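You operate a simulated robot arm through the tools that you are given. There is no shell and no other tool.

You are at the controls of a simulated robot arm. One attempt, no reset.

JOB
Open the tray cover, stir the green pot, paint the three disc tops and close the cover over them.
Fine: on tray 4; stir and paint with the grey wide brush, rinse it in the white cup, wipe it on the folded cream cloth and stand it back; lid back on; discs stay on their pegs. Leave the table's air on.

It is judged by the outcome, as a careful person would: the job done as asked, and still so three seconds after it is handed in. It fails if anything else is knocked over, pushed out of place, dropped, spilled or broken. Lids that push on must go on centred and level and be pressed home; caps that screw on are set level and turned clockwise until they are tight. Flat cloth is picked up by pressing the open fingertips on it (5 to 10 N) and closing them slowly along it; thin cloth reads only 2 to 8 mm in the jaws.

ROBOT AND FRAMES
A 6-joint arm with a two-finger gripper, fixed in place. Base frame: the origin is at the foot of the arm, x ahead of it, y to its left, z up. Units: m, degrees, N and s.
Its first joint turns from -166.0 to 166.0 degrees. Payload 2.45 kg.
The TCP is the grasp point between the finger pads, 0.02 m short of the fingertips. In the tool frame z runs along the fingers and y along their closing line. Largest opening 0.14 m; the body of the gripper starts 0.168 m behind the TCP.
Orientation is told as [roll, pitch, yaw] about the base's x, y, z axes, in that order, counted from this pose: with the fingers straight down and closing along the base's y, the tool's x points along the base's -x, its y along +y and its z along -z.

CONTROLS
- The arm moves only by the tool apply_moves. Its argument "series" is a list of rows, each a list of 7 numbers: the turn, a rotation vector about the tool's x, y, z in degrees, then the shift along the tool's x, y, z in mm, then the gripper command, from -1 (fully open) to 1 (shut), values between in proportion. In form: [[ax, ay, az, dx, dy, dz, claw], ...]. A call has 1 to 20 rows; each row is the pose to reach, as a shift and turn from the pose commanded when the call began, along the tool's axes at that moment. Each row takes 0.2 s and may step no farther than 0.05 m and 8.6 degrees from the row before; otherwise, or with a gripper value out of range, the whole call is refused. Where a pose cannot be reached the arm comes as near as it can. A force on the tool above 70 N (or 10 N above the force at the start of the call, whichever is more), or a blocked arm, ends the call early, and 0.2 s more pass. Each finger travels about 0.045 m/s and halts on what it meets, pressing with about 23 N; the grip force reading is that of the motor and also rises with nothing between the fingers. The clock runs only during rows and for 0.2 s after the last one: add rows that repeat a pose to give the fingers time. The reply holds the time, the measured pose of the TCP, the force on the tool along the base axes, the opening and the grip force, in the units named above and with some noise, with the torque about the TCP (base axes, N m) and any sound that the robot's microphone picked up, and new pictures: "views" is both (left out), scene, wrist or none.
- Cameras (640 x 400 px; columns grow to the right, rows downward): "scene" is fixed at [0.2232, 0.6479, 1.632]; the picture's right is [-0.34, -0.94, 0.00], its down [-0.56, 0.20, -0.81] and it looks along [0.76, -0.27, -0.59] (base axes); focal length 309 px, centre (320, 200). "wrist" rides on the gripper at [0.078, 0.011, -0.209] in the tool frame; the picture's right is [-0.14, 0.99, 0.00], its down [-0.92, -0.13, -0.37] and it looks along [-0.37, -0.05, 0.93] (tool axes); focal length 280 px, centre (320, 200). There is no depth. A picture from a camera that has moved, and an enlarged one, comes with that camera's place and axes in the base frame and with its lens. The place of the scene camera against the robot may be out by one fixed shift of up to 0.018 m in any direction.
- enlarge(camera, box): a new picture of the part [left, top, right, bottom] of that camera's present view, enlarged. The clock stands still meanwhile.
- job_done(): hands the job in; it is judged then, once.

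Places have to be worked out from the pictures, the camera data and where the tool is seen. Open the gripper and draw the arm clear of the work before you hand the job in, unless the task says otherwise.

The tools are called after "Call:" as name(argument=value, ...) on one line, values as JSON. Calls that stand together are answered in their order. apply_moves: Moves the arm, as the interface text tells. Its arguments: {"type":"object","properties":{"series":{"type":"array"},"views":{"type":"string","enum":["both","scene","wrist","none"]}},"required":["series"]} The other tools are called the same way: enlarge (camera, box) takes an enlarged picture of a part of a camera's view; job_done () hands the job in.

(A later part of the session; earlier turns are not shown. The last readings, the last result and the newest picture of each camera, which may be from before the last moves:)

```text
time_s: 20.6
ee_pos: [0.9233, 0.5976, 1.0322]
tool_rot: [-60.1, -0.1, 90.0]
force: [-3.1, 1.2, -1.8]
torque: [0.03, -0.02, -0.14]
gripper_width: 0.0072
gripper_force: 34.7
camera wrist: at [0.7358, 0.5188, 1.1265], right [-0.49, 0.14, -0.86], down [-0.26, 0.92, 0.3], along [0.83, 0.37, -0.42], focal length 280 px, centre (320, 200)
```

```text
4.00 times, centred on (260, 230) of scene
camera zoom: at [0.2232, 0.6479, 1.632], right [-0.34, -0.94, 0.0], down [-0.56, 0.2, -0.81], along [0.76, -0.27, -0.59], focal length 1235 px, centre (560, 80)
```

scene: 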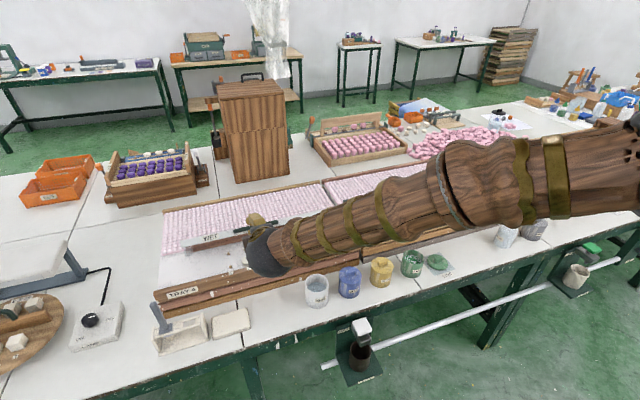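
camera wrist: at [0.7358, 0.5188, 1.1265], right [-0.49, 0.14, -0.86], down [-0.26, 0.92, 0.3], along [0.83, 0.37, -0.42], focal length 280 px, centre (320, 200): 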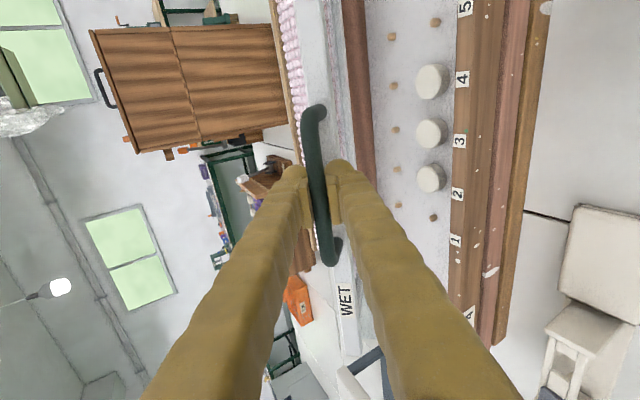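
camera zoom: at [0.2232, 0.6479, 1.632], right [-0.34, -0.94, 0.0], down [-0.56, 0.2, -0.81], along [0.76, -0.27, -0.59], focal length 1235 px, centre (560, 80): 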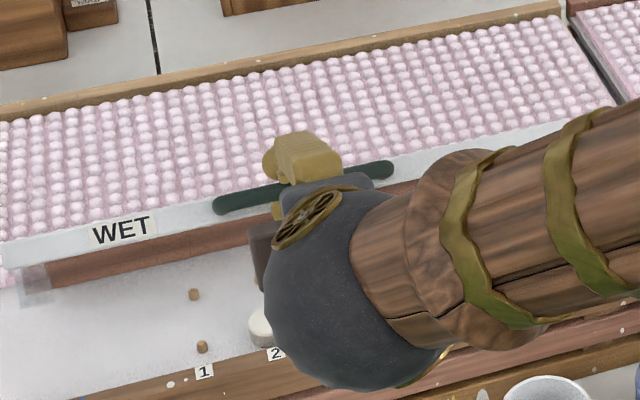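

The cover follows well and the three discs stand on row 1's pegs 2, 3 and 4. I'll carry it on to about 75°.

Call:
apply_moves(series=[[0, 0, 0, 0, -8.2, 2.4, 1], [0, 0, 0, 0, -16.3, 5.2, 1], [0, 0, 0, 0, -24.3, 8.3, 1], [0, 0, 0, 0, -32.2, 11.7, 1], [0, 0, 0, 0, -39.8, 15.5, 1], [0, 0, 0, 0, -47.2, 19.6, 1], [0, 0, 0, 0, -54.5, 24.1, 1], [0, 0, 0, 0, -61.7, 28.8, 1], [0, 0, 0, 0, -68.6, 33.9, 1], [0, 0, 0, 0, -75.3, 39.2, 1], [0, 0, 0, 0, -81.7, 44.8, 1], [0, 0, 0, 0, -87.9, 50.7, 1]])

```text
time_s: 22.6
ee_pos: [0.9872, 0.5977, 1.0793]
tool_rot: [-60.4, -0.3, 90.1]
force: [-5.1, -0.9, 8.4]
torque: [0.24, 0.13, -0.21]
gripper_width: 0.0072
gripper_force: 35.0
stopped in row 10: the force on the tool passed its limit at 72 N (the readings are from after the stop); the commanded pose is now the measured one
camera wrist: at [0.7992, 0.5182, 1.1716], right [-0.49, 0.14, -0.86], down [-0.26, 0.92, 0.3], along [0.83, 0.37, -0.41], focal length 280 px, centre (320, 200)
```

scene: 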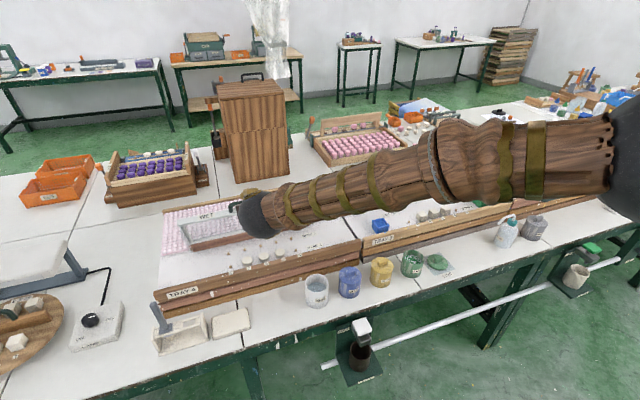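
wrist: 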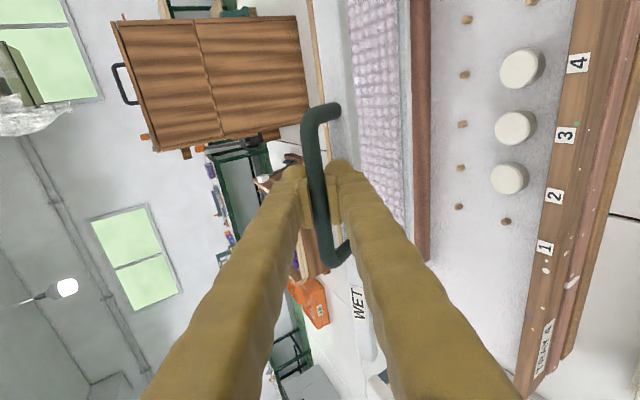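

The force limit tripped near 70° of opening; I need to see what is resisting before going further.

Call:
enlarge(camera="scene", box=[150, 180, 350, 305])

Call:
enlarge(camera="wrist", box=[280, 40, 480, 280])

```text
3.20 times, centred on (250, 242) of scene
camera zoom: at [0.2232, 0.6479, 1.632], right [-0.34, -0.94, 0.0], down [-0.56, 0.2, -0.81], along [0.76, -0.27, -0.59], focal length 988 px, centre (544, 64)
```

zoom: 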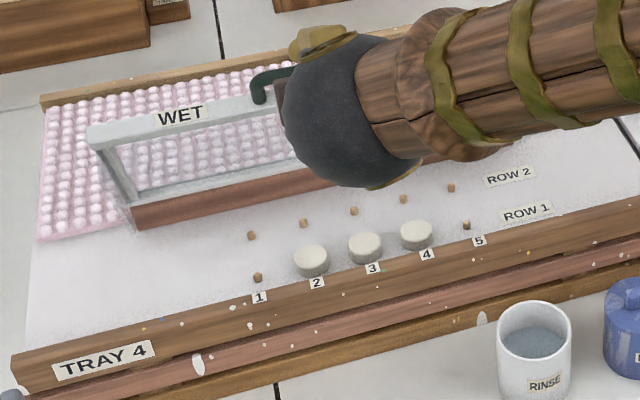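

```text
1.67 times, centred on (380, 160) of wrist
camera zoom: at [0.7992, 0.5182, 1.1716], right [-0.49, 0.14, -0.86], down [-0.26, 0.92, 0.3], along [0.83, 0.37, -0.41], focal length 467 px, centre (220, 267)
```

zoom: 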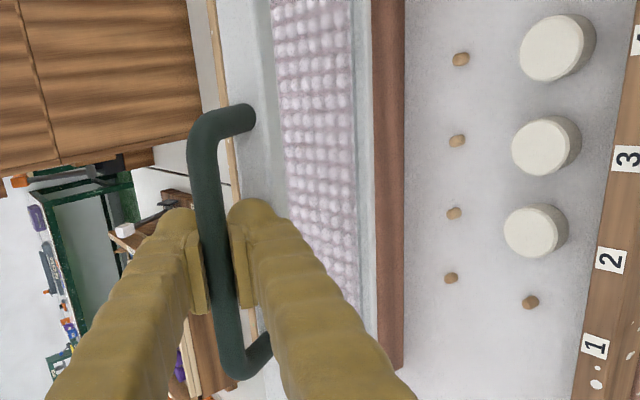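

Fitting the measured path, the hinge is farther back than I assumed (about x 1.09, z 0.88, radius 0.218 m), so I was pressing inward on the bar. I'll continue along the corrected arc in small steps.

Call:
apply_moves(series=[[0, 0, 0, 0, -4.5, 3.2, 1], [0, 0, 0, 0, -9, 6.4, 1], [0, 0, 0, 0, -13.5, 9.9, 1], [0, 0, 0, 0, -17.9, 13.4, 1], [0, 0, 0, 0, -22.2, 17.2, 1], [0, 0, 0, 0, -26.4, 21, 1], [0, 0, 0, 0, -32, 26.2, 1]], views="wrist")

```text
time_s: 24.2
ee_pos: [1.0246, 0.5993, 1.0944]
tool_rot: [-60.3, -0.4, 90.3]
force: [-12.1, -0.7, 31.0]
torque: [0.23, 0.83, -0.47]
gripper_width: 0.0071
gripper_force: 35.1
camera wrist: at [0.8378, 0.518, 1.1867], right [-0.49, 0.14, -0.86], down [-0.26, 0.92, 0.3], along [0.83, 0.37, -0.41], focal length 280 px, centre (320, 200)
```

wrist: 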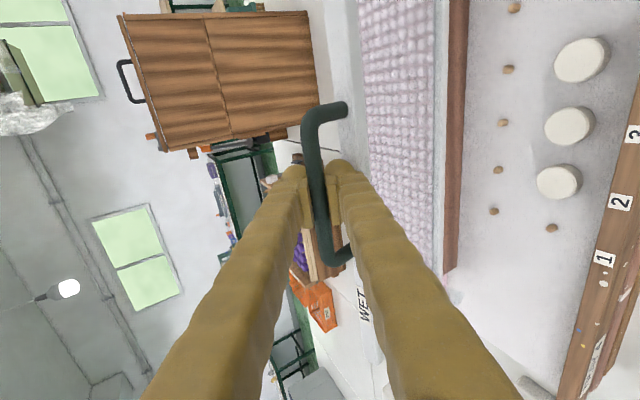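

There is 31 N upward on the tool, so the true arc is a little higher still; I'll follow it with a slightly larger radius in short moves.

Call:
apply_moves(series=[[0, 0, 0, 0, -4, 0, 1], [0, 0, 0, 0, -8, 3, 1], [0, 0, 0, 0, -12, 5.6, 1], [0, 0, 0, 0, -15.4, 8.2, 1]], views="none")

```text
time_s: 25.2
ee_pos: [1.0397, 0.599, 1.0965]
tool_rot: [-60.0, -0.2, 90.0]
force: [1.7, 5.9, -21.2]
torque: [0.52, 0.03, -0.46]
gripper_width: 0.0072
gripper_force: 35.4
```

Now it pulls down 21 N, so the true arc lies between the two guesses. I'll carry on along it toward upright.

Call:
apply_moves(series=[[0, 0, 0, 0, 0.5, 5, 1], [0, 0, 0, 0, -0.7, 10.3, 1], [0, 0, 0, 0, -3.9, 14.2, 1], [0, 0, 0, 0, -7, 18.2, 1], [0, 0, 0, 0, -9.9, 22.3, 1], [0, 0, 0, 0, -12.7, 26.5, 1]])

Call:
enlarge(camera="scene", box=[150, 170, 350, 295])

```text
time_s: 26.6
ee_pos: [1.0711, 0.5978, 1.1015]
tool_rot: [-60.3, -0.3, 90.1]
force: [-0.9, -5.6, 24.9]
torque: [0.3, 0.24, -0.41]
gripper_width: 0.0071
gripper_force: 35.6
camera wrist: at [0.8827, 0.5182, 1.1937], right [-0.49, 0.14, -0.86], down [-0.26, 0.92, 0.3], along [0.83, 0.37, -0.41], focal length 280 px, centre (320, 200)
```

scene: 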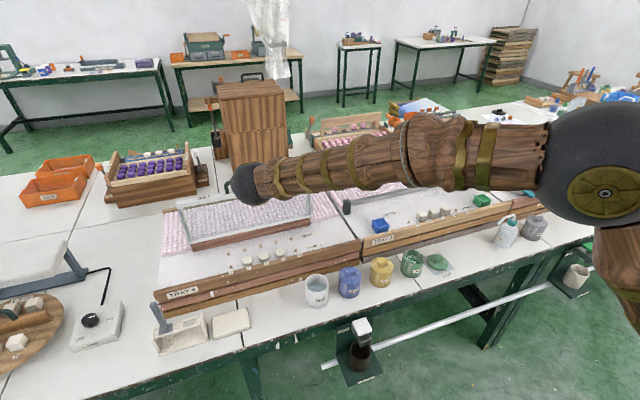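
wrist: 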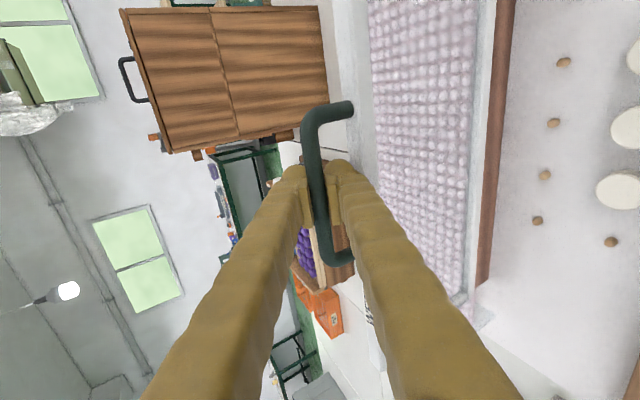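

```text
3.20 times, centred on (250, 232) of scene
camera zoom: at [0.2232, 0.6479, 1.632], right [-0.34, -0.94, 0.0], down [-0.56, 0.2, -0.81], along [0.76, -0.27, -0.59], focal length 988 px, centre (544, 96)
```

zoom: 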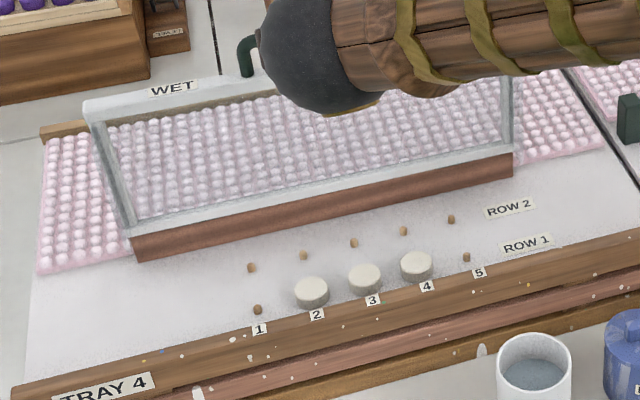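

The cover is now close to upright. I'll keep easing it backward past vertical, watching for a rising −x force that would mark the hinge stop.

Call:
apply_moves(series=[[0, 0, 0, 0, -4.5, 2.5, 1], [0, 0, 0, 0, -7.3, 7.3, 1], [0, 0, 0, 0, -10, 11.5, 1], [0, 0, 0, 0, -12.8, 15.7, 1], [0, 0, 0, 0, -15.3, 20, 1], [0, 0, 0, 0, -17.8, 24.4, 1]], views="none")

```text
time_s: 28.1
ee_pos: [1.1004, 0.5989, 1.1002]
tool_rot: [-60.2, -0.2, 90.1]
force: [-1.9, -10.7, -6.1]
torque: [0.54, -0.04, -0.3]
gripper_width: 0.0071
gripper_force: 35.9
```

No resistance in x yet. I'll go on another 30 mm past vertical in small steps.

Call:
apply_moves(series=[[0, 0, 0, 0, -0.5, 5.3, 1], [0, 0, 0, 0, -1.5, 10.7, 1], [0, 0, 0, 0, -3.4, 15.4, 1], [0, 0, 0, 0, -5.2, 20.1, 1], [0, 0, 0, 0, -6.7, 25, 1], [0, 0, 0, 0, -8.1, 30, 1]])

Call:
enlarge(camera="scene", box=[150, 160, 350, 285])

```text
time_s: 29.4
ee_pos: [1.1281, 0.5999, 1.0915]
tool_rot: [-60.0, -0.2, 90.3]
force: [-58.2, 4.0, -23.8]
torque: [0.53, -0.87, -0.59]
gripper_width: 0.0063
gripper_force: 34.5
camera wrist: at [0.9406, 0.5196, 1.1852], right [-0.49, 0.14, -0.86], down [-0.26, 0.92, 0.3], along [0.83, 0.37, -0.42], focal length 280 px, centre (320, 200)
```

scene: 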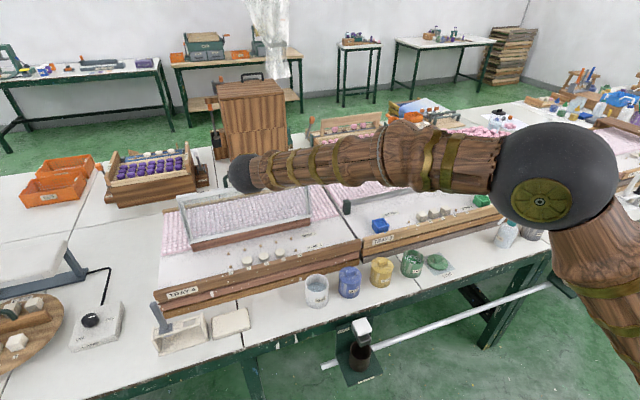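
wrist: 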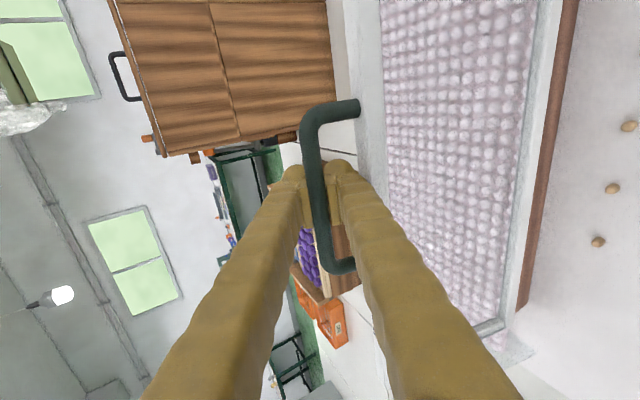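

```text
3.20 times, centred on (250, 222) of scene
camera zoom: at [0.2232, 0.6479, 1.632], right [-0.34, -0.94, 0.0], down [-0.56, 0.2, -0.81], along [0.76, -0.27, -0.59], focal length 988 px, centre (544, 128)
```

zoom: 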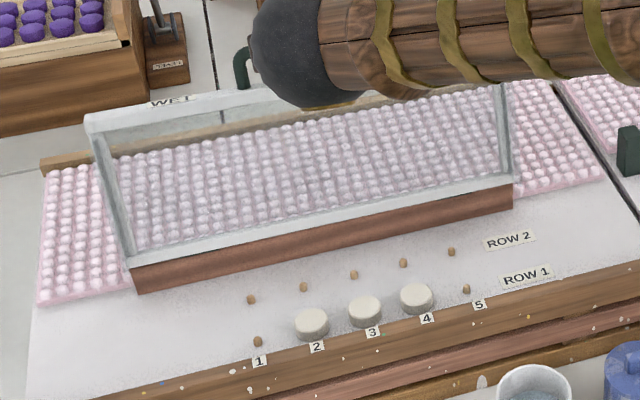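

The −58 N in x marks the hinge stop about 10° past vertical. I'll ease back 8 mm to take off the load and open the fingers slightly.

Call:
apply_moves(series=[[0, 0, 0, 0, 1.2, -4, 1], [0, 0, 0, 0, 2.3, -7.9, 1], [0, 0, 0, 0, 2.3, -7.9, 0.9], [0, 0, 0, 0, 2.3, -7.9, 0.7], [0, 0, 0, 0, 2.3, -7.9, 0.55], [0, 0, 0, 0, 2.3, -7.9, 0.55]])

Call:
enlarge(camera="wrist", box=[260, 80, 380, 280])

```text
time_s: 30.9
ee_pos: [1.1214, 0.5981, 1.1]
tool_rot: [-60.3, -0.2, 90.1]
force: [3.7, -10.8, 13.7]
torque: [-0.55, 0.07, 0.22]
gripper_width: 0.022
gripper_force: 0.0
camera wrist: at [0.9342, 0.5177, 1.192], right [-0.49, 0.14, -0.86], down [-0.26, 0.92, 0.3], along [0.83, 0.37, -0.41], focal length 280 px, centre (320, 200)
```

scene: 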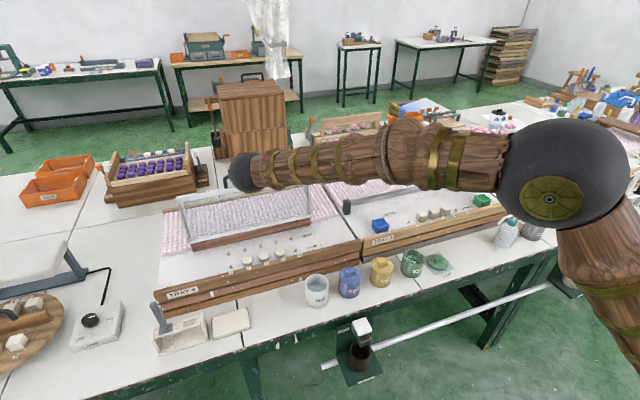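
wrist: 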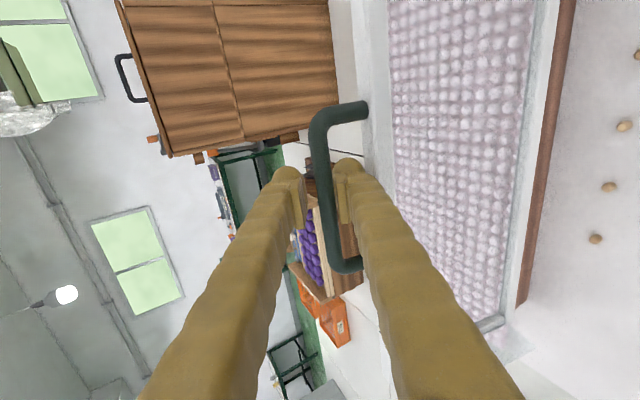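

```text
2.00 times, centred on (320, 180) of wrist
camera zoom: at [0.9342, 0.5177, 1.192], right [-0.49, 0.14, -0.86], down [-0.26, 0.92, 0.3], along [0.83, 0.37, -0.41], focal length 561 px, centre (320, 240)
```

zoom: 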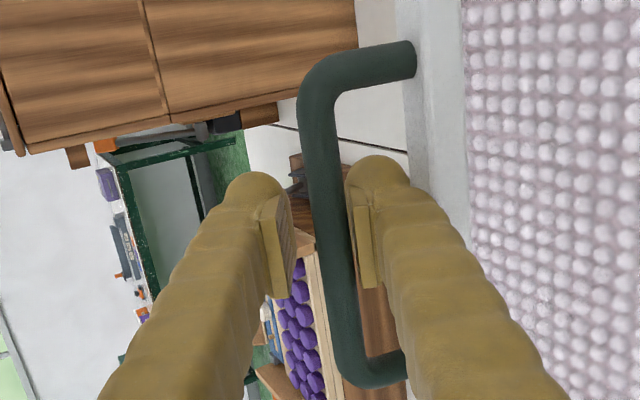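

The cover rests at its stop and the bar is free between the fingers; the slight upward push is the lower finger brushing the frame. I'll retreat straight back along the tool axis.

Call:
apply_moves(series=[[0, 0, 0, 0, -1, -8, 0.65], [0, 0, 0, 0, -1, -20, 0.65], [0, 0, 0, 0, -1, -40, 0.6], [0, 0, 0, 0, -1, -65, 0.5], [0, 0, 0, 0, -1, -100, 0.4], [0, 0, 0, 0, -1, -140, 0.4]])

Call:
enlarge(camera="scene", box=[150, 160, 350, 285])

```text
time_s: 31.6
ee_pos: [1.0959, 0.5986, 1.1006]
tool_rot: [-59.6, 0.0, 90.1]
force: [24.1, 12.8, -20.5]
torque: [2.42, -5.17, -1.54]
gripper_width: 0.0152
gripper_force: 0.1
stopped in row 3: the force on the tool passed its limit at 119 N (the readings are from after the stop); the commanded pose is now the measured one
camera wrist: at [0.9092, 0.5191, 1.1951], right [-0.5, 0.14, -0.85], down [-0.26, 0.92, 0.3], along [0.83, 0.37, -0.43], focal length 280 px, centre (320, 200)
```

scene: 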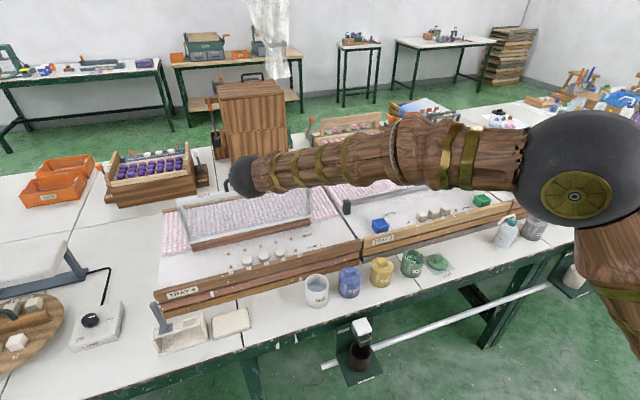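
wrist: 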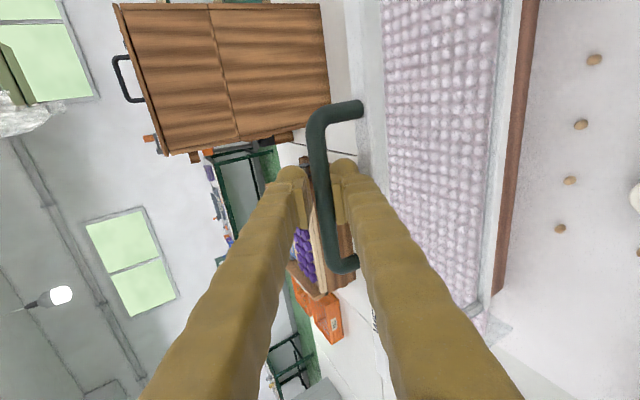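

```text
3.20 times, centred on (250, 222) of scene
camera zoom: at [0.2232, 0.6479, 1.632], right [-0.34, -0.94, 0.0], down [-0.56, 0.2, -0.81], along [0.76, -0.27, -0.59], focal length 988 px, centre (544, 128)
```

zoom: 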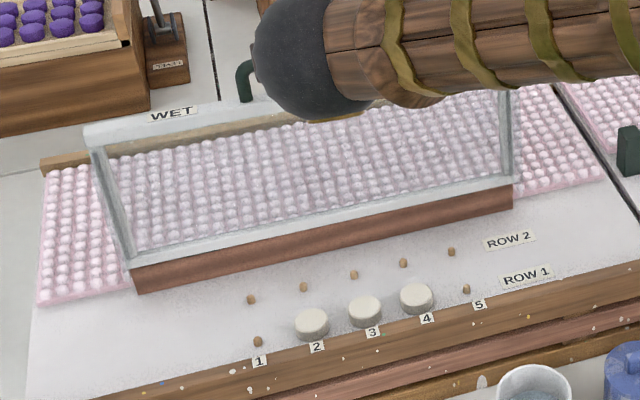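

The retreat dragged the bar: the fingers' gap behind the pads had trapped it, so the bar sits about 25 mm behind the grasp point (its true place when closed was near x 0.852, z 0.906). I'll close again, carry the cover back to its stop, then open wide enough to let the bar pass.

Call:
apply_moves(series=[[0, 0, 0, 0, -1.5, 5, 0.8], [0, 0, 0, 0, -3.5, 10, 1], [0, 0, 0, 0, -5.5, 13, 1], [0, 0, 0, 0, -7.5, 17, 1], [0, 0, 0, 0, -9.5, 21.5, 1], [0, 0, 0, 0, -9.5, 21.5, 1]], views="wrist")

Call:
enlarge(camera="wrist", box=[260, 80, 380, 280])

```text
time_s: 33.0
ee_pos: [1.1163, 0.5989, 1.0949]
tool_rot: [-59.4, 0.0, 90.1]
force: [-1.6, 4.9, -7.0]
torque: [0.9, -0.12, -0.29]
gripper_width: 0.0062
gripper_force: 34.3
stopped in row 6: the force on the tool passed its limit at 70 N (the readings are from after the stop); the commanded pose is now the measured one
camera wrist: at [0.9305, 0.519, 1.1901], right [-0.5, 0.14, -0.85], down [-0.25, 0.92, 0.3], along [0.83, 0.37, -0.43], focal length 280 px, centre (320, 200)
```

wrist: 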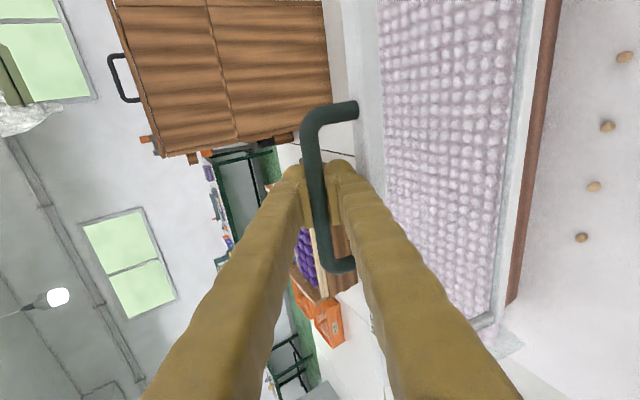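

```text
2.00 times, centred on (320, 180) of wrist
camera zoom: at [0.9305, 0.519, 1.1901], right [-0.5, 0.14, -0.85], down [-0.25, 0.92, 0.3], along [0.83, 0.37, -0.43], focal length 561 px, centre (320, 240)
```

zoom: 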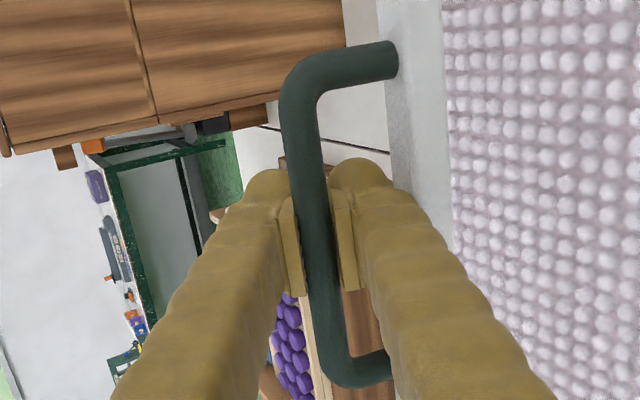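

It is back at the stop with the load relieved. Now I open to about 36 mm in place and confirm the width before retreating.

Call:
apply_moves(series=[[0, 0, 0, 0, 0, 0, 0.8], [0, 0, 0, 0, 0, 0, 0.6], [0, 0, 0, 0, 0, 0, 0.5], [0, 0, 0, 0, 0, 0, 0.5], [0, 0, 0, 0, 0, 0, 0.5], [0, 0, 0, 0, 0, 0, 0.5]], views="wrist")

Call:
enlarge(camera="wrist", box=[260, 80, 380, 280])

```text
time_s: 34.4
ee_pos: [1.1165, 0.5972, 1.0968]
tool_rot: [-59.6, 0.0, 90.1]
force: [6.8, 0.2, 32.2]
torque: [0.49, 0.19, -0.13]
gripper_width: 0.0156
gripper_force: 0.0
camera wrist: at [0.9305, 0.5183, 1.1926], right [-0.5, 0.14, -0.85], down [-0.26, 0.92, 0.3], along [0.83, 0.37, -0.43], focal length 280 px, centre (320, 200)
```

wrist: 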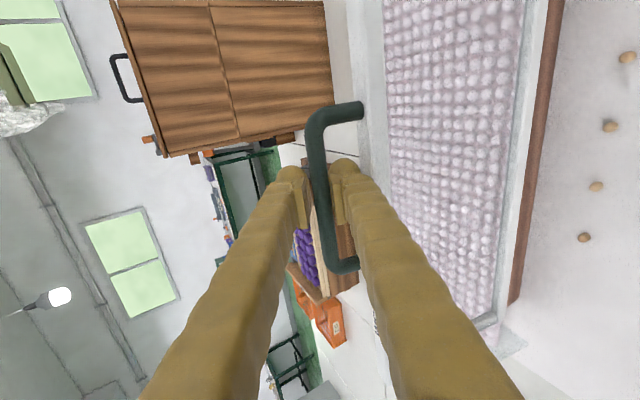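

```text
2.00 times, centred on (320, 180) of wrist
camera zoom: at [0.9305, 0.5183, 1.1926], right [-0.5, 0.14, -0.85], down [-0.26, 0.92, 0.3], along [0.83, 0.37, -0.43], focal length 561 px, centre (320, 240)
```

zoom: 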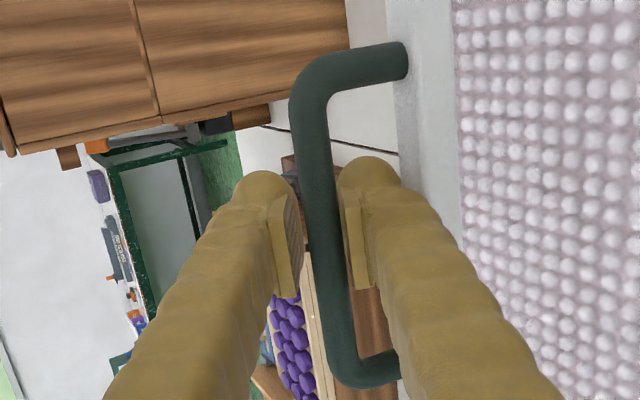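

The opening is blocked at 16 mm with 32 N upward: the lower finger is in the gap between bar and frame and presses on the frame. So I should open less, not more; I'll narrow to about 12.5 mm, check that the force vanishes, then slide straight out.

Call:
apply_moves(series=[[0, 0, 0, 0, 0, 0, 0.82], [0, 0, 0, 0, 0, 0, 0.82], [0, 0, 0, 0, 0, 0, 0.82], [0, 0, 0, 0, 0, 0, 0.82]], views="wrist")

Call:
enlarge(camera="wrist", box=[260, 80, 380, 280])

```text
time_s: 35.4
ee_pos: [1.1172, 0.5977, 1.094]
tool_rot: [-59.4, 0.0, 90.1]
force: [1.6, -0.6, 3.6]
torque: [0.06, -0.07, -0.05]
gripper_width: 0.0091
gripper_force: 0.1
camera wrist: at [0.9307, 0.5185, 1.1905], right [-0.5, 0.14, -0.85], down [-0.25, 0.92, 0.3], along [0.83, 0.37, -0.43], focal length 280 px, centre (320, 200)
```

wrist: 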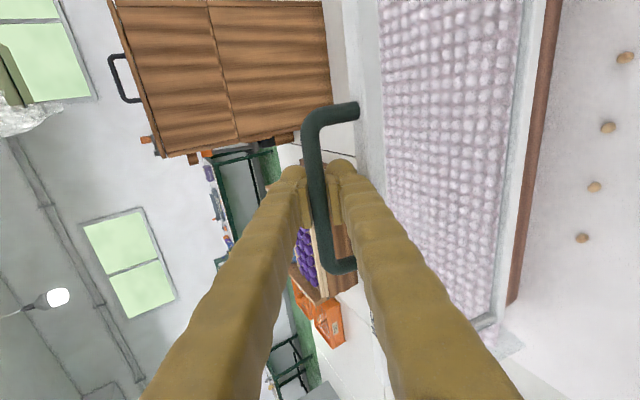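

```text
2.00 times, centred on (320, 180) of wrist
camera zoom: at [0.9307, 0.5185, 1.1905], right [-0.5, 0.14, -0.85], down [-0.25, 0.92, 0.3], along [0.83, 0.37, -0.43], focal length 561 px, centre (320, 240)
```

zoom: 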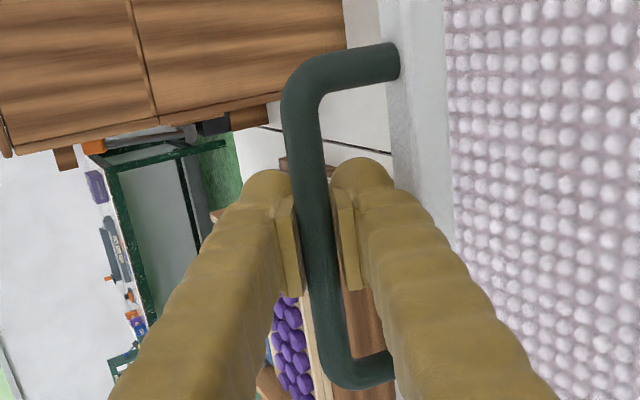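

The forces are nearly zero now. I'll retreat 10 mm slowly along the tool axis and check whether the bar stays.

Call:
apply_moves(series=[[0, 0, 0, 0, -0.5, -2.5, 0.82], [0, 0, 0, 0, -1, -5, 0.82], [0, 0, 0, 0, -1, -7.5, 0.82], [0, 0, 0, 0, -1, -10, 0.82]], views="wrist")

Call:
enlarge(camera="wrist", box=[260, 80, 380, 280])

```text
time_s: 36.4
ee_pos: [1.1087, 0.5984, 1.0995]
tool_rot: [-59.3, 0.1, 90.2]
force: [8.8, -5.6, -25.5]
torque: [1.65, -2.47, -1.14]
gripper_width: 0.0165
gripper_force: 2.7
camera wrist: at [0.9228, 0.5187, 1.1954], right [-0.5, 0.14, -0.85], down [-0.25, 0.92, 0.3], along [0.83, 0.37, -0.43], focal length 280 px, centre (320, 200)
```

wrist: 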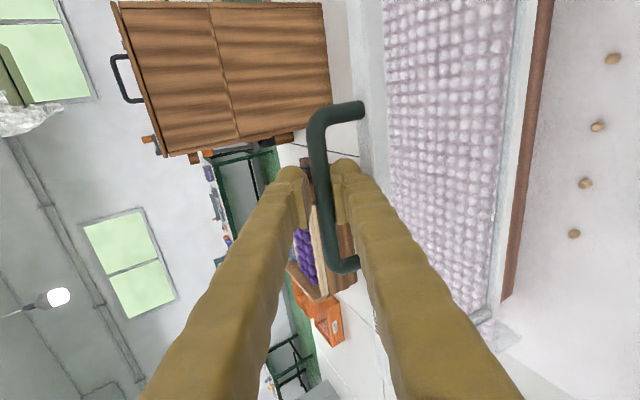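

```text
2.00 times, centred on (320, 180) of wrist
camera zoom: at [0.9228, 0.5187, 1.1954], right [-0.5, 0.14, -0.85], down [-0.25, 0.92, 0.3], along [0.83, 0.37, -0.43], focal length 561 px, centre (320, 240)
```

zoom: 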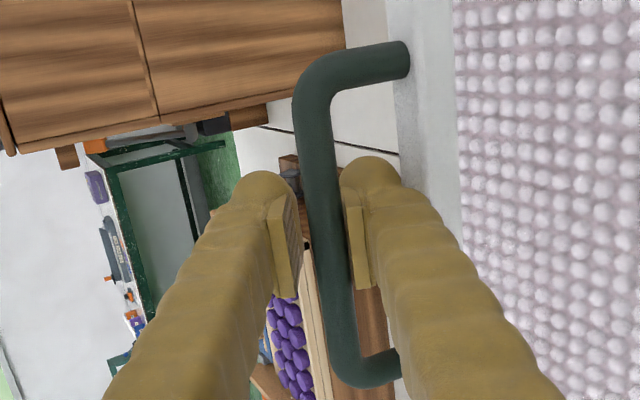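

The retreat wedged the fingers open to 16.5 mm: the bar really is behind the pads, while the lower finger is hemmed in by the frame. I'll go back in 9 mm and open with a matching sideways shift, so that the lower finger stays put and only the upper one swings away.

Call:
apply_moves(series=[[0, 0, 0, 0, 0.5, 5, 0.82], [0, 0, 0, 0, 1, 9, 0.82], [0, 0, 0, 0, -0.6, 9, 0.79], [0, 0, 0, 0, -2.2, 9, 0.75], [0, 0, 0, 0, -4.8, 9, 0.675], [0, 0, 0, 0, -7.4, 9, 0.6], [0, 0, 0, 0, -10.9, 9, 0.5], [0, 0, 0, 0, -10.9, 9, 0.5], [0, 0, 0, 0, -10.9, 9, 0.5]], views="wrist")

Call:
enlarge(camera="wrist", box=[260, 80, 380, 280])

```text
time_s: 38.4
ee_pos: [1.1221, 0.5983, 1.1053]
tool_rot: [-59.6, 0.0, 90.2]
force: [8.6, 13.0, -21.3]
torque: [2.15, -2.57, -1.57]
gripper_width: 0.0364
gripper_force: 1.8
camera wrist: at [0.9358, 0.5186, 1.2019], right [-0.5, 0.14, -0.85], down [-0.25, 0.92, 0.3], along [0.83, 0.37, -0.43], focal length 280 px, centre (320, 200)
```

wrist: 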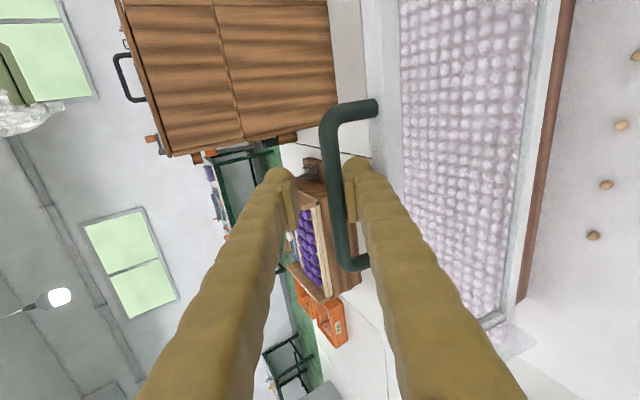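

```text
2.00 times, centred on (320, 180) of wrist
camera zoom: at [0.9358, 0.5186, 1.2019], right [-0.5, 0.14, -0.85], down [-0.25, 0.92, 0.3], along [0.83, 0.37, -0.43], focal length 561 px, centre (320, 240)
```

zoom: 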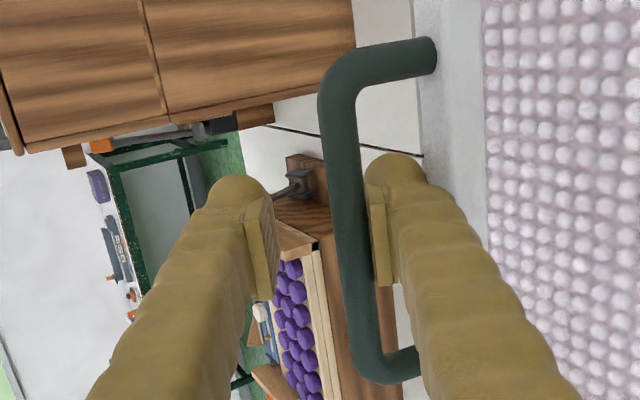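

The fingers are open to 36 mm, but the lower finger is a snug fit between bar and frame because it enters at an angle. I'll rotate the tool about the bar toward the cover's own normal (θ from 60° to about 75°), which gives that finger more room.

Call:
apply_moves(series=[[0, 0, 0, 0, 1.5, 0, 0.5], [2.5, 0, 0, 0, 0.9, -0.5, 0.5], [5, 0, 0, 0, 0.2, -1.1, 0.5], [7.5, 0, 0, 0, -0.4, -1.7, 0.5], [10, 0, 0, 0, -0.9, -2.3, 0.5], [10, 0, 0, 0, -0.9, -2.3, 0.5]], views="wrist")

```text
time_s: 39.8
ee_pos: [1.1217, 0.5972, 1.1081]
tool_rot: [-69.6, 0.0, 90.1]
force: [-0.2, -0.9, 0.3]
torque: [-0.02, 0.01, 0.01]
gripper_width: 0.0351
gripper_force: 0.0
camera wrist: at [0.9208, 0.5183, 1.1701], right [-0.35, 0.14, -0.93], down [-0.3, 0.92, 0.25], along [0.89, 0.37, -0.28], focal length 280 px, centre (320, 200)
```

wrist: 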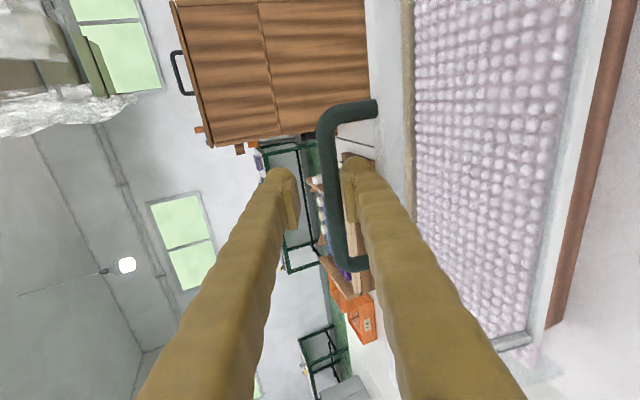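

All forces are zero and the width is as commanded: free. I'll retreat slowly along the tool axis.

Call:
apply_moves(series=[[0, 0, 0, 0, 0, -4, 0.5], [0, 0, 0, 0, 0, -8, 0.5], [0, 0, 0, 0, 0, -12, 0.5], [0, 0, 0, 0, 0, -16, 0.5]], views="wrist")

```text
time_s: 40.8
ee_pos: [1.1052, 0.5973, 1.1145]
tool_rot: [-69.5, 0.0, 90.1]
force: [0.0, -0.7, 0.7]
torque: [-0.02, -0.02, 0.0]
gripper_width: 0.035
gripper_force: 0.0
camera wrist: at [0.9047, 0.5179, 1.1761], right [-0.35, 0.14, -0.93], down [-0.3, 0.92, 0.25], along [0.89, 0.37, -0.28], focal length 280 px, centre (320, 200)
```

wrist: 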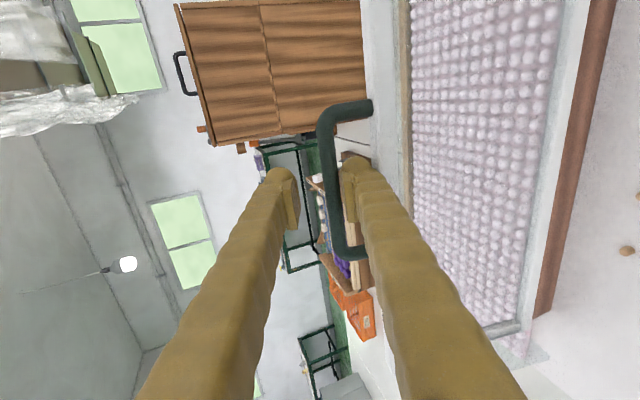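

No resistance at all. I'll continue the retreat until well clear of the handle.

Call:
apply_moves(series=[[0, 0, 0, 0, 0, -8, 0.5], [0, 0, 0, 0, 0, -16, 0.5], [0, 0, 0, 0, 0, -26, 0.5], [0, 0, 0, 0, 0, -40, 0.5], [0, 0, 0, 0, 0, -60, 0.5], [0, 0, 0, 0, 0, -90, 0.5], [0, 0, 0, 0, -10, -130, 0.5], [0, 0, 0, 0, -30, -175, 0.5]])

Call:
enlarge(camera="scene", box=[150, 160, 350, 285])

```text
time_s: 42.2
ee_pos: [1.0251, 0.5973, 1.1272]
tool_rot: [-68.6, 0.3, 90.1]
force: [-4.0, -0.1, -15.3]
torque: [0.07, -2.7, 0.04]
gripper_width: 0.0608
gripper_force: 19.2
stopped in row 7: the force on the tool passed its limit at 75 N (the readings are from after the stop); the commanded pose is now the measured one
camera wrist: at [0.8259, 0.5185, 1.1927], right [-0.36, 0.13, -0.92], down [-0.3, 0.92, 0.25], along [0.88, 0.37, -0.29], focal length 280 px, centre (320, 200)
```

scene: 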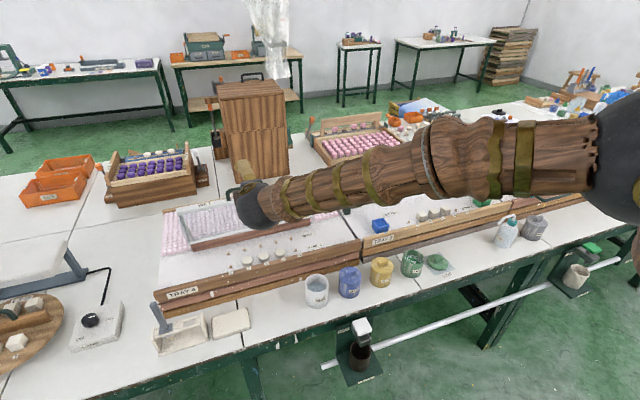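
wrist: 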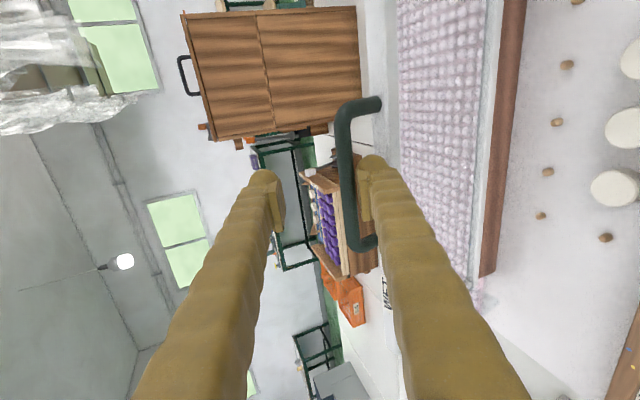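

```text
3.20 times, centred on (250, 222) of scene
camera zoom: at [0.2232, 0.6479, 1.632], right [-0.34, -0.94, 0.0], down [-0.56, 0.2, -0.81], along [0.76, -0.27, -0.59], focal length 988 px, centre (544, 128)
```

zoom: 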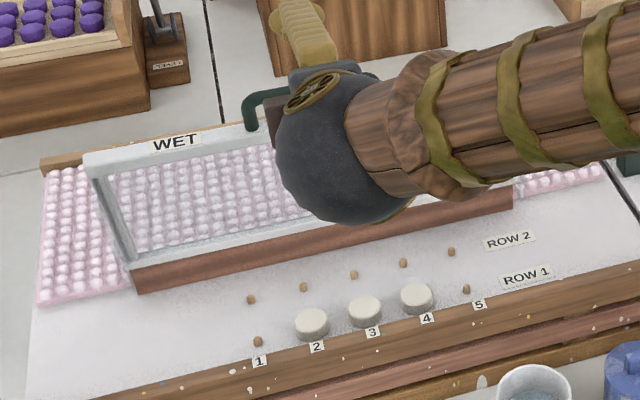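

The bar caught again behind the lower finger's pad and the cover came forward to about 75°, still held by that finger. I'll re-close on the bar with a matching downward shift so that I can carry it back to the stop.

Call:
apply_moves(series=[[0, 0, 0, 0, 5, 0, 0.5], [0, 0, 0, 0, 10, 0, 0.5], [0, 0, 0, 0, 15, 0, 0.6], [0, 0, 0, 0, 19, 0, 0.75], [0, 0, 0, 0, 23, 0, 0.9], [0, 0, 0, 0, 25, 0, 1], [0, 0, 0, 0, 25, 0, 1], [0, 0, 0, 0, 25, 0, 1]], views="wrist")

Call:
enlarge(camera="wrist", box=[280, 80, 420, 280])

```text
time_s: 44.0
ee_pos: [1.0162, 0.599, 1.1129]
tool_rot: [-69.0, 0.2, 90.0]
force: [0.1, 0.2, 0.2]
torque: [-0.02, 0.02, 0.01]
gripper_width: 0.0
gripper_force: 22.9
camera wrist: at [0.8168, 0.5191, 1.1761], right [-0.35, 0.13, -0.93], down [-0.3, 0.92, 0.25], along [0.89, 0.37, -0.29], focal length 280 px, centre (320, 200)
```

wrist: 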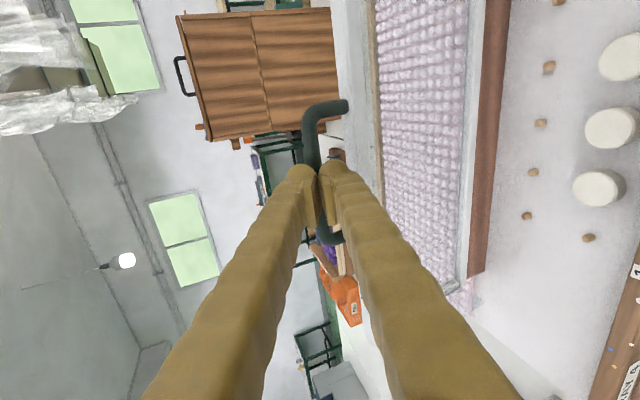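

```text
2.00 times, centred on (350, 180) of wrist
camera zoom: at [0.8168, 0.5191, 1.1761], right [-0.35, 0.13, -0.93], down [-0.3, 0.92, 0.25], along [0.89, 0.37, -0.29], focal length 561 px, centre (260, 240)
```

zoom: 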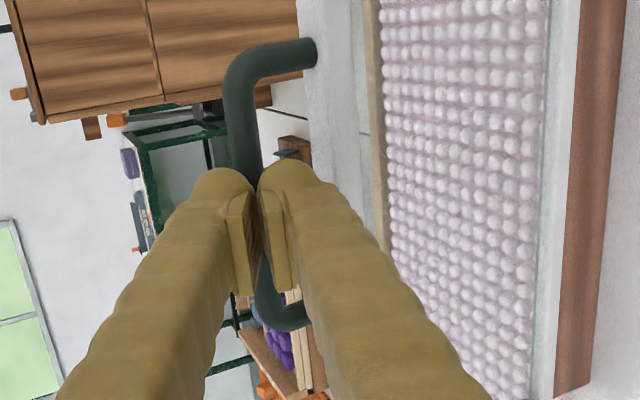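

The fingers closed on nothing and the bar is now beyond the fingertips, so the gripper is free of the handle. I'll check where the cover rests.

Call:
enlarge(camera="scene", box=[150, 160, 350, 285])

```text
3.20 times, centred on (250, 222) of scene
camera zoom: at [0.2232, 0.6479, 1.632], right [-0.34, -0.94, 0.0], down [-0.56, 0.2, -0.81], along [0.76, -0.27, -0.59], focal length 988 px, centre (544, 128)
```

zoom: 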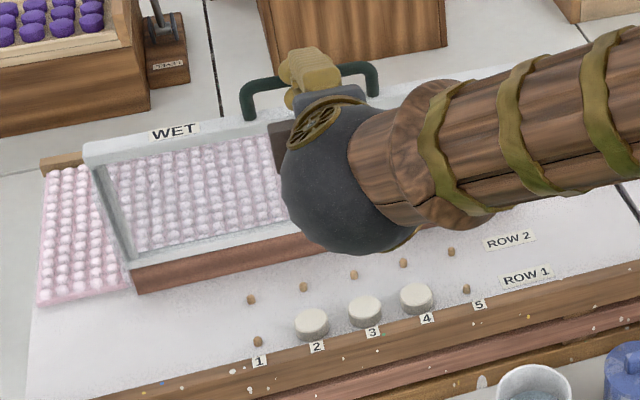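

The cover stands at about 84–85° and seems to hold there; I'll let half a second pass to see whether it stays or moves.

Call:
apply_moves(series=[[0, 0, 0, 0, 0, 0, 1], [0, 0, 0, 0, 0, 0, 1], [0, 0, 0, 0, 0, 0, 1]], views="none")

Call:
enlarge(camera="scene", box=[150, 160, 350, 285])

Call:
enlarge(camera="wrist", box=[280, 80, 420, 280])

```text
time_s: 44.8
ee_pos: [1.0162, 0.5977, 1.1128]
tool_rot: [-68.9, 0.3, 90.1]
force: [0.5, 0.0, -0.1]
torque: [0.0, 0.02, 0.01]
gripper_width: 0.0
gripper_force: 23.3
```

```text
3.20 times, centred on (250, 222) of scene
camera zoom: at [0.2232, 0.6479, 1.632], right [-0.34, -0.94, 0.0], down [-0.56, 0.2, -0.81], along [0.76, -0.27, -0.59], focal length 988 px, centre (544, 128)
```

zoom: 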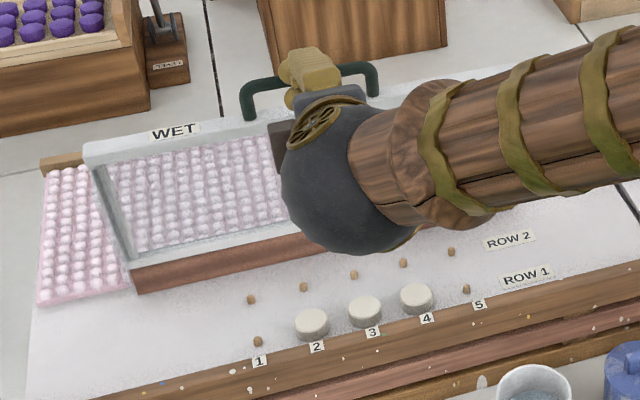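

```text
2.00 times, centred on (350, 180) of wrist
camera zoom: at [0.8168, 0.5191, 1.1762], right [-0.35, 0.13, -0.93], down [-0.3, 0.92, 0.25], along [0.89, 0.37, -0.29], focal length 561 px, centre (260, 240)
```

zoom: 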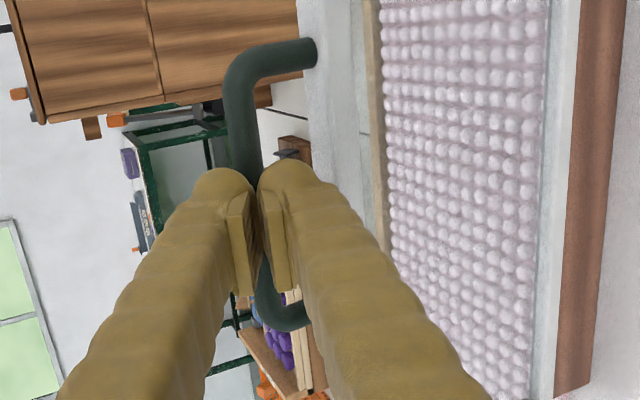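

The cover stays put. To be safe I'll nudge it fully back to its stop by pushing the bar gently with the closed fingertips.

Call:
apply_moves(series=[[0, 0, 0, 0, 0, 5, 1], [0, 0, 0, 0, 0, 10, 1], [0, 0, 0, 0, 0, 15, 1], [0, 0, 0, 0, 0, 20, 1], [0, 0, 0, 0, -2, 25, 1], [0, 0, 0, 0, -4, 30, 1]], views="wrist")

Call:
enlarge(camera="scene", box=[150, 160, 350, 285])

```text
time_s: 46.2
ee_pos: [1.0456, 0.5965, 1.1036]
tool_rot: [-68.9, 0.2, 90.1]
force: [0.7, 0.3, -0.3]
torque: [0.0, 0.0, -0.03]
gripper_width: 0.0
gripper_force: 23.1
camera wrist: at [0.846, 0.5177, 1.1681], right [-0.35, 0.13, -0.93], down [-0.3, 0.92, 0.25], along [0.89, 0.37, -0.29], focal length 280 px, centre (320, 200)
```

wrist: 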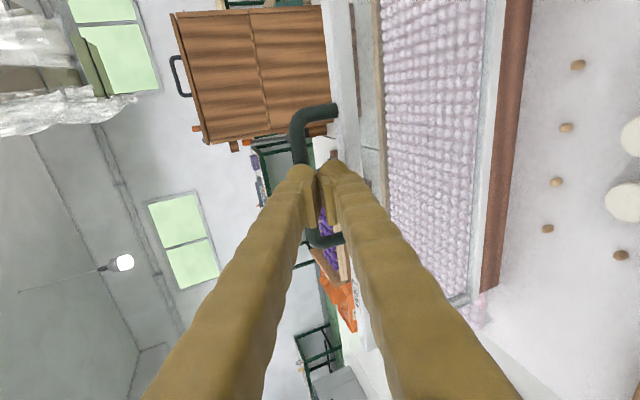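

```text
3.20 times, centred on (250, 222) of scene
camera zoom: at [0.2232, 0.6479, 1.632], right [-0.34, -0.94, 0.0], down [-0.56, 0.2, -0.81], along [0.76, -0.27, -0.59], focal length 988 px, centre (544, 128)
```

zoom: 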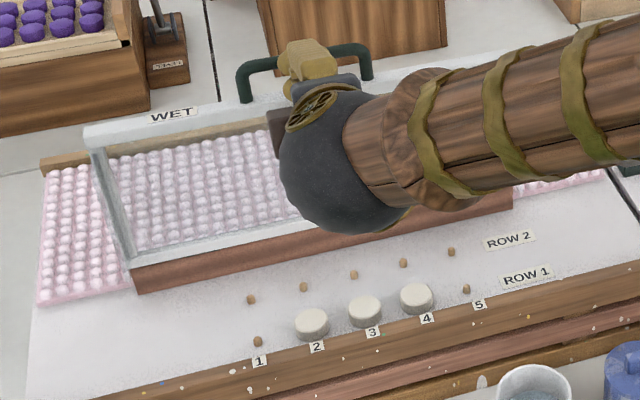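

The cover is moving back with hardly any force. I'll push another 30 mm toward the stop.

Call:
apply_moves(series=[[0, 0, 0, 0, -2, 6, 1], [0, 0, 0, 0, -3, 12, 1], [0, 0, 0, 0, -4, 18, 1], [0, 0, 0, 0, -4, 24, 1], [0, 0, 0, 0, -4, 29, 1]], views="wrist")

Call:
enlarge(camera="scene", box=[150, 160, 350, 285])

```text
time_s: 47.4
ee_pos: [1.0742, 0.5958, 1.0985]
tool_rot: [-69.0, 0.2, 90.2]
force: [-1.1, 0.3, -0.3]
torque: [-0.01, 0.06, 0.01]
gripper_width: 0.0
gripper_force: 22.4
camera wrist: at [0.8747, 0.5167, 1.1616], right [-0.35, 0.13, -0.93], down [-0.3, 0.92, 0.25], along [0.89, 0.37, -0.29], focal length 280 px, centre (320, 200)
```

wrist: 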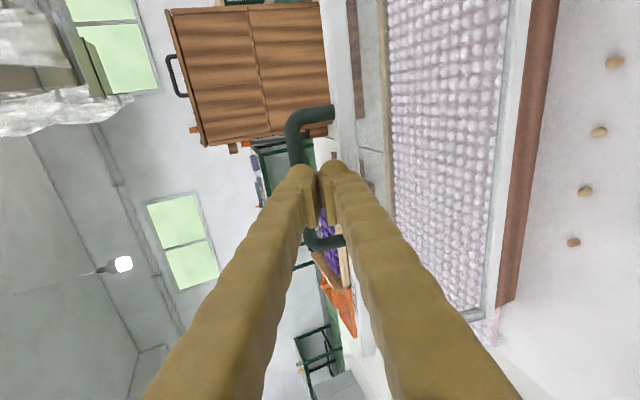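

```text
3.20 times, centred on (250, 222) of scene
camera zoom: at [0.2232, 0.6479, 1.632], right [-0.34, -0.94, 0.0], down [-0.56, 0.2, -0.81], along [0.76, -0.27, -0.59], focal length 988 px, centre (544, 128)
```

zoom: 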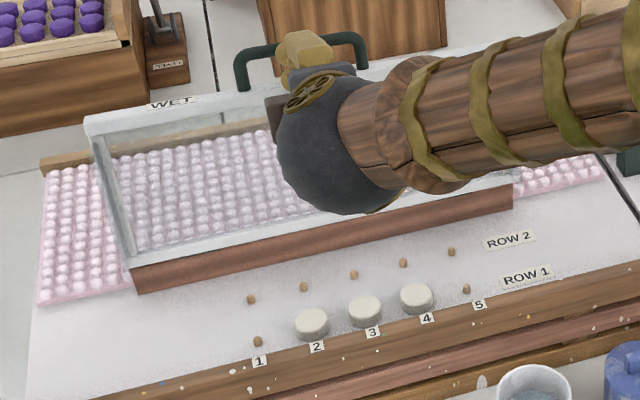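

The cover is at its stop, past vertical, with no load. I'll withdraw the closed fingers straight back and well clear of it.

Call:
apply_moves(series=[[0, 0, 0, 0, 0, -20, 1], [0, 0, 0, 0, 0, -50, 1], [0, 0, 0, 0, 0, -90, 1], [0, 0, 0, 0, -5, -130, 1], [0, 0, 0, 0, -10, -170, 0.8], [0, 0, 0, 0, -15, -210, 0.5], [0, 0, 0, 0, -20, -250, 0.5], [0, 0, 0, 0, -25, -290, 0.5]])

Call:
enlarge(camera="scene", box=[150, 160, 350, 285])

```text
time_s: 49.2
ee_pos: [0.813, 0.597, 1.2236]
tool_rot: [-69.0, 0.2, 90.1]
force: [0.4, -0.5, -0.1]
torque: [-0.03, -0.07, 0.03]
gripper_width: 0.0352
gripper_force: 0.0
camera wrist: at [0.6132, 0.5171, 1.2878], right [-0.35, 0.13, -0.93], down [-0.3, 0.92, 0.25], along [0.89, 0.37, -0.29], focal length 280 px, centre (320, 200)
```

scene: 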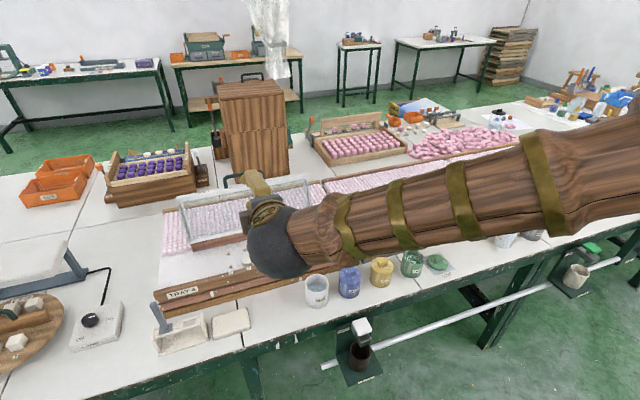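
wrist: 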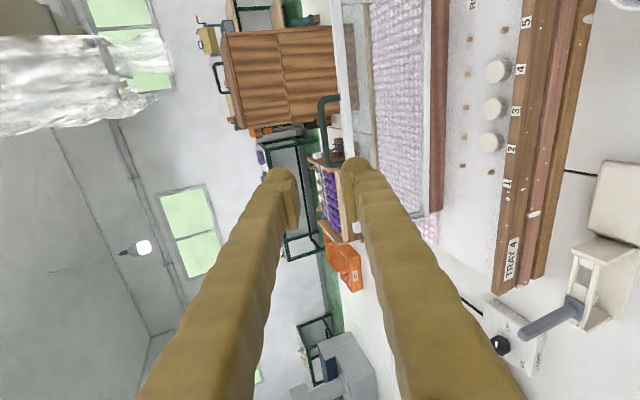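

```text
3.20 times, centred on (250, 222) of scene
camera zoom: at [0.2232, 0.6479, 1.632], right [-0.34, -0.94, 0.0], down [-0.56, 0.2, -0.81], along [0.76, -0.27, -0.59], focal length 988 px, centre (544, 128)
```

zoom: 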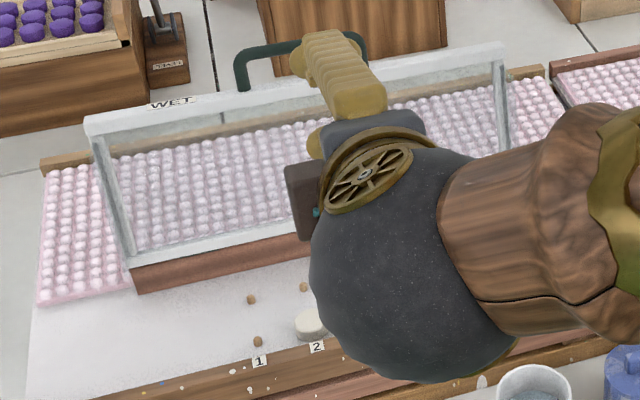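

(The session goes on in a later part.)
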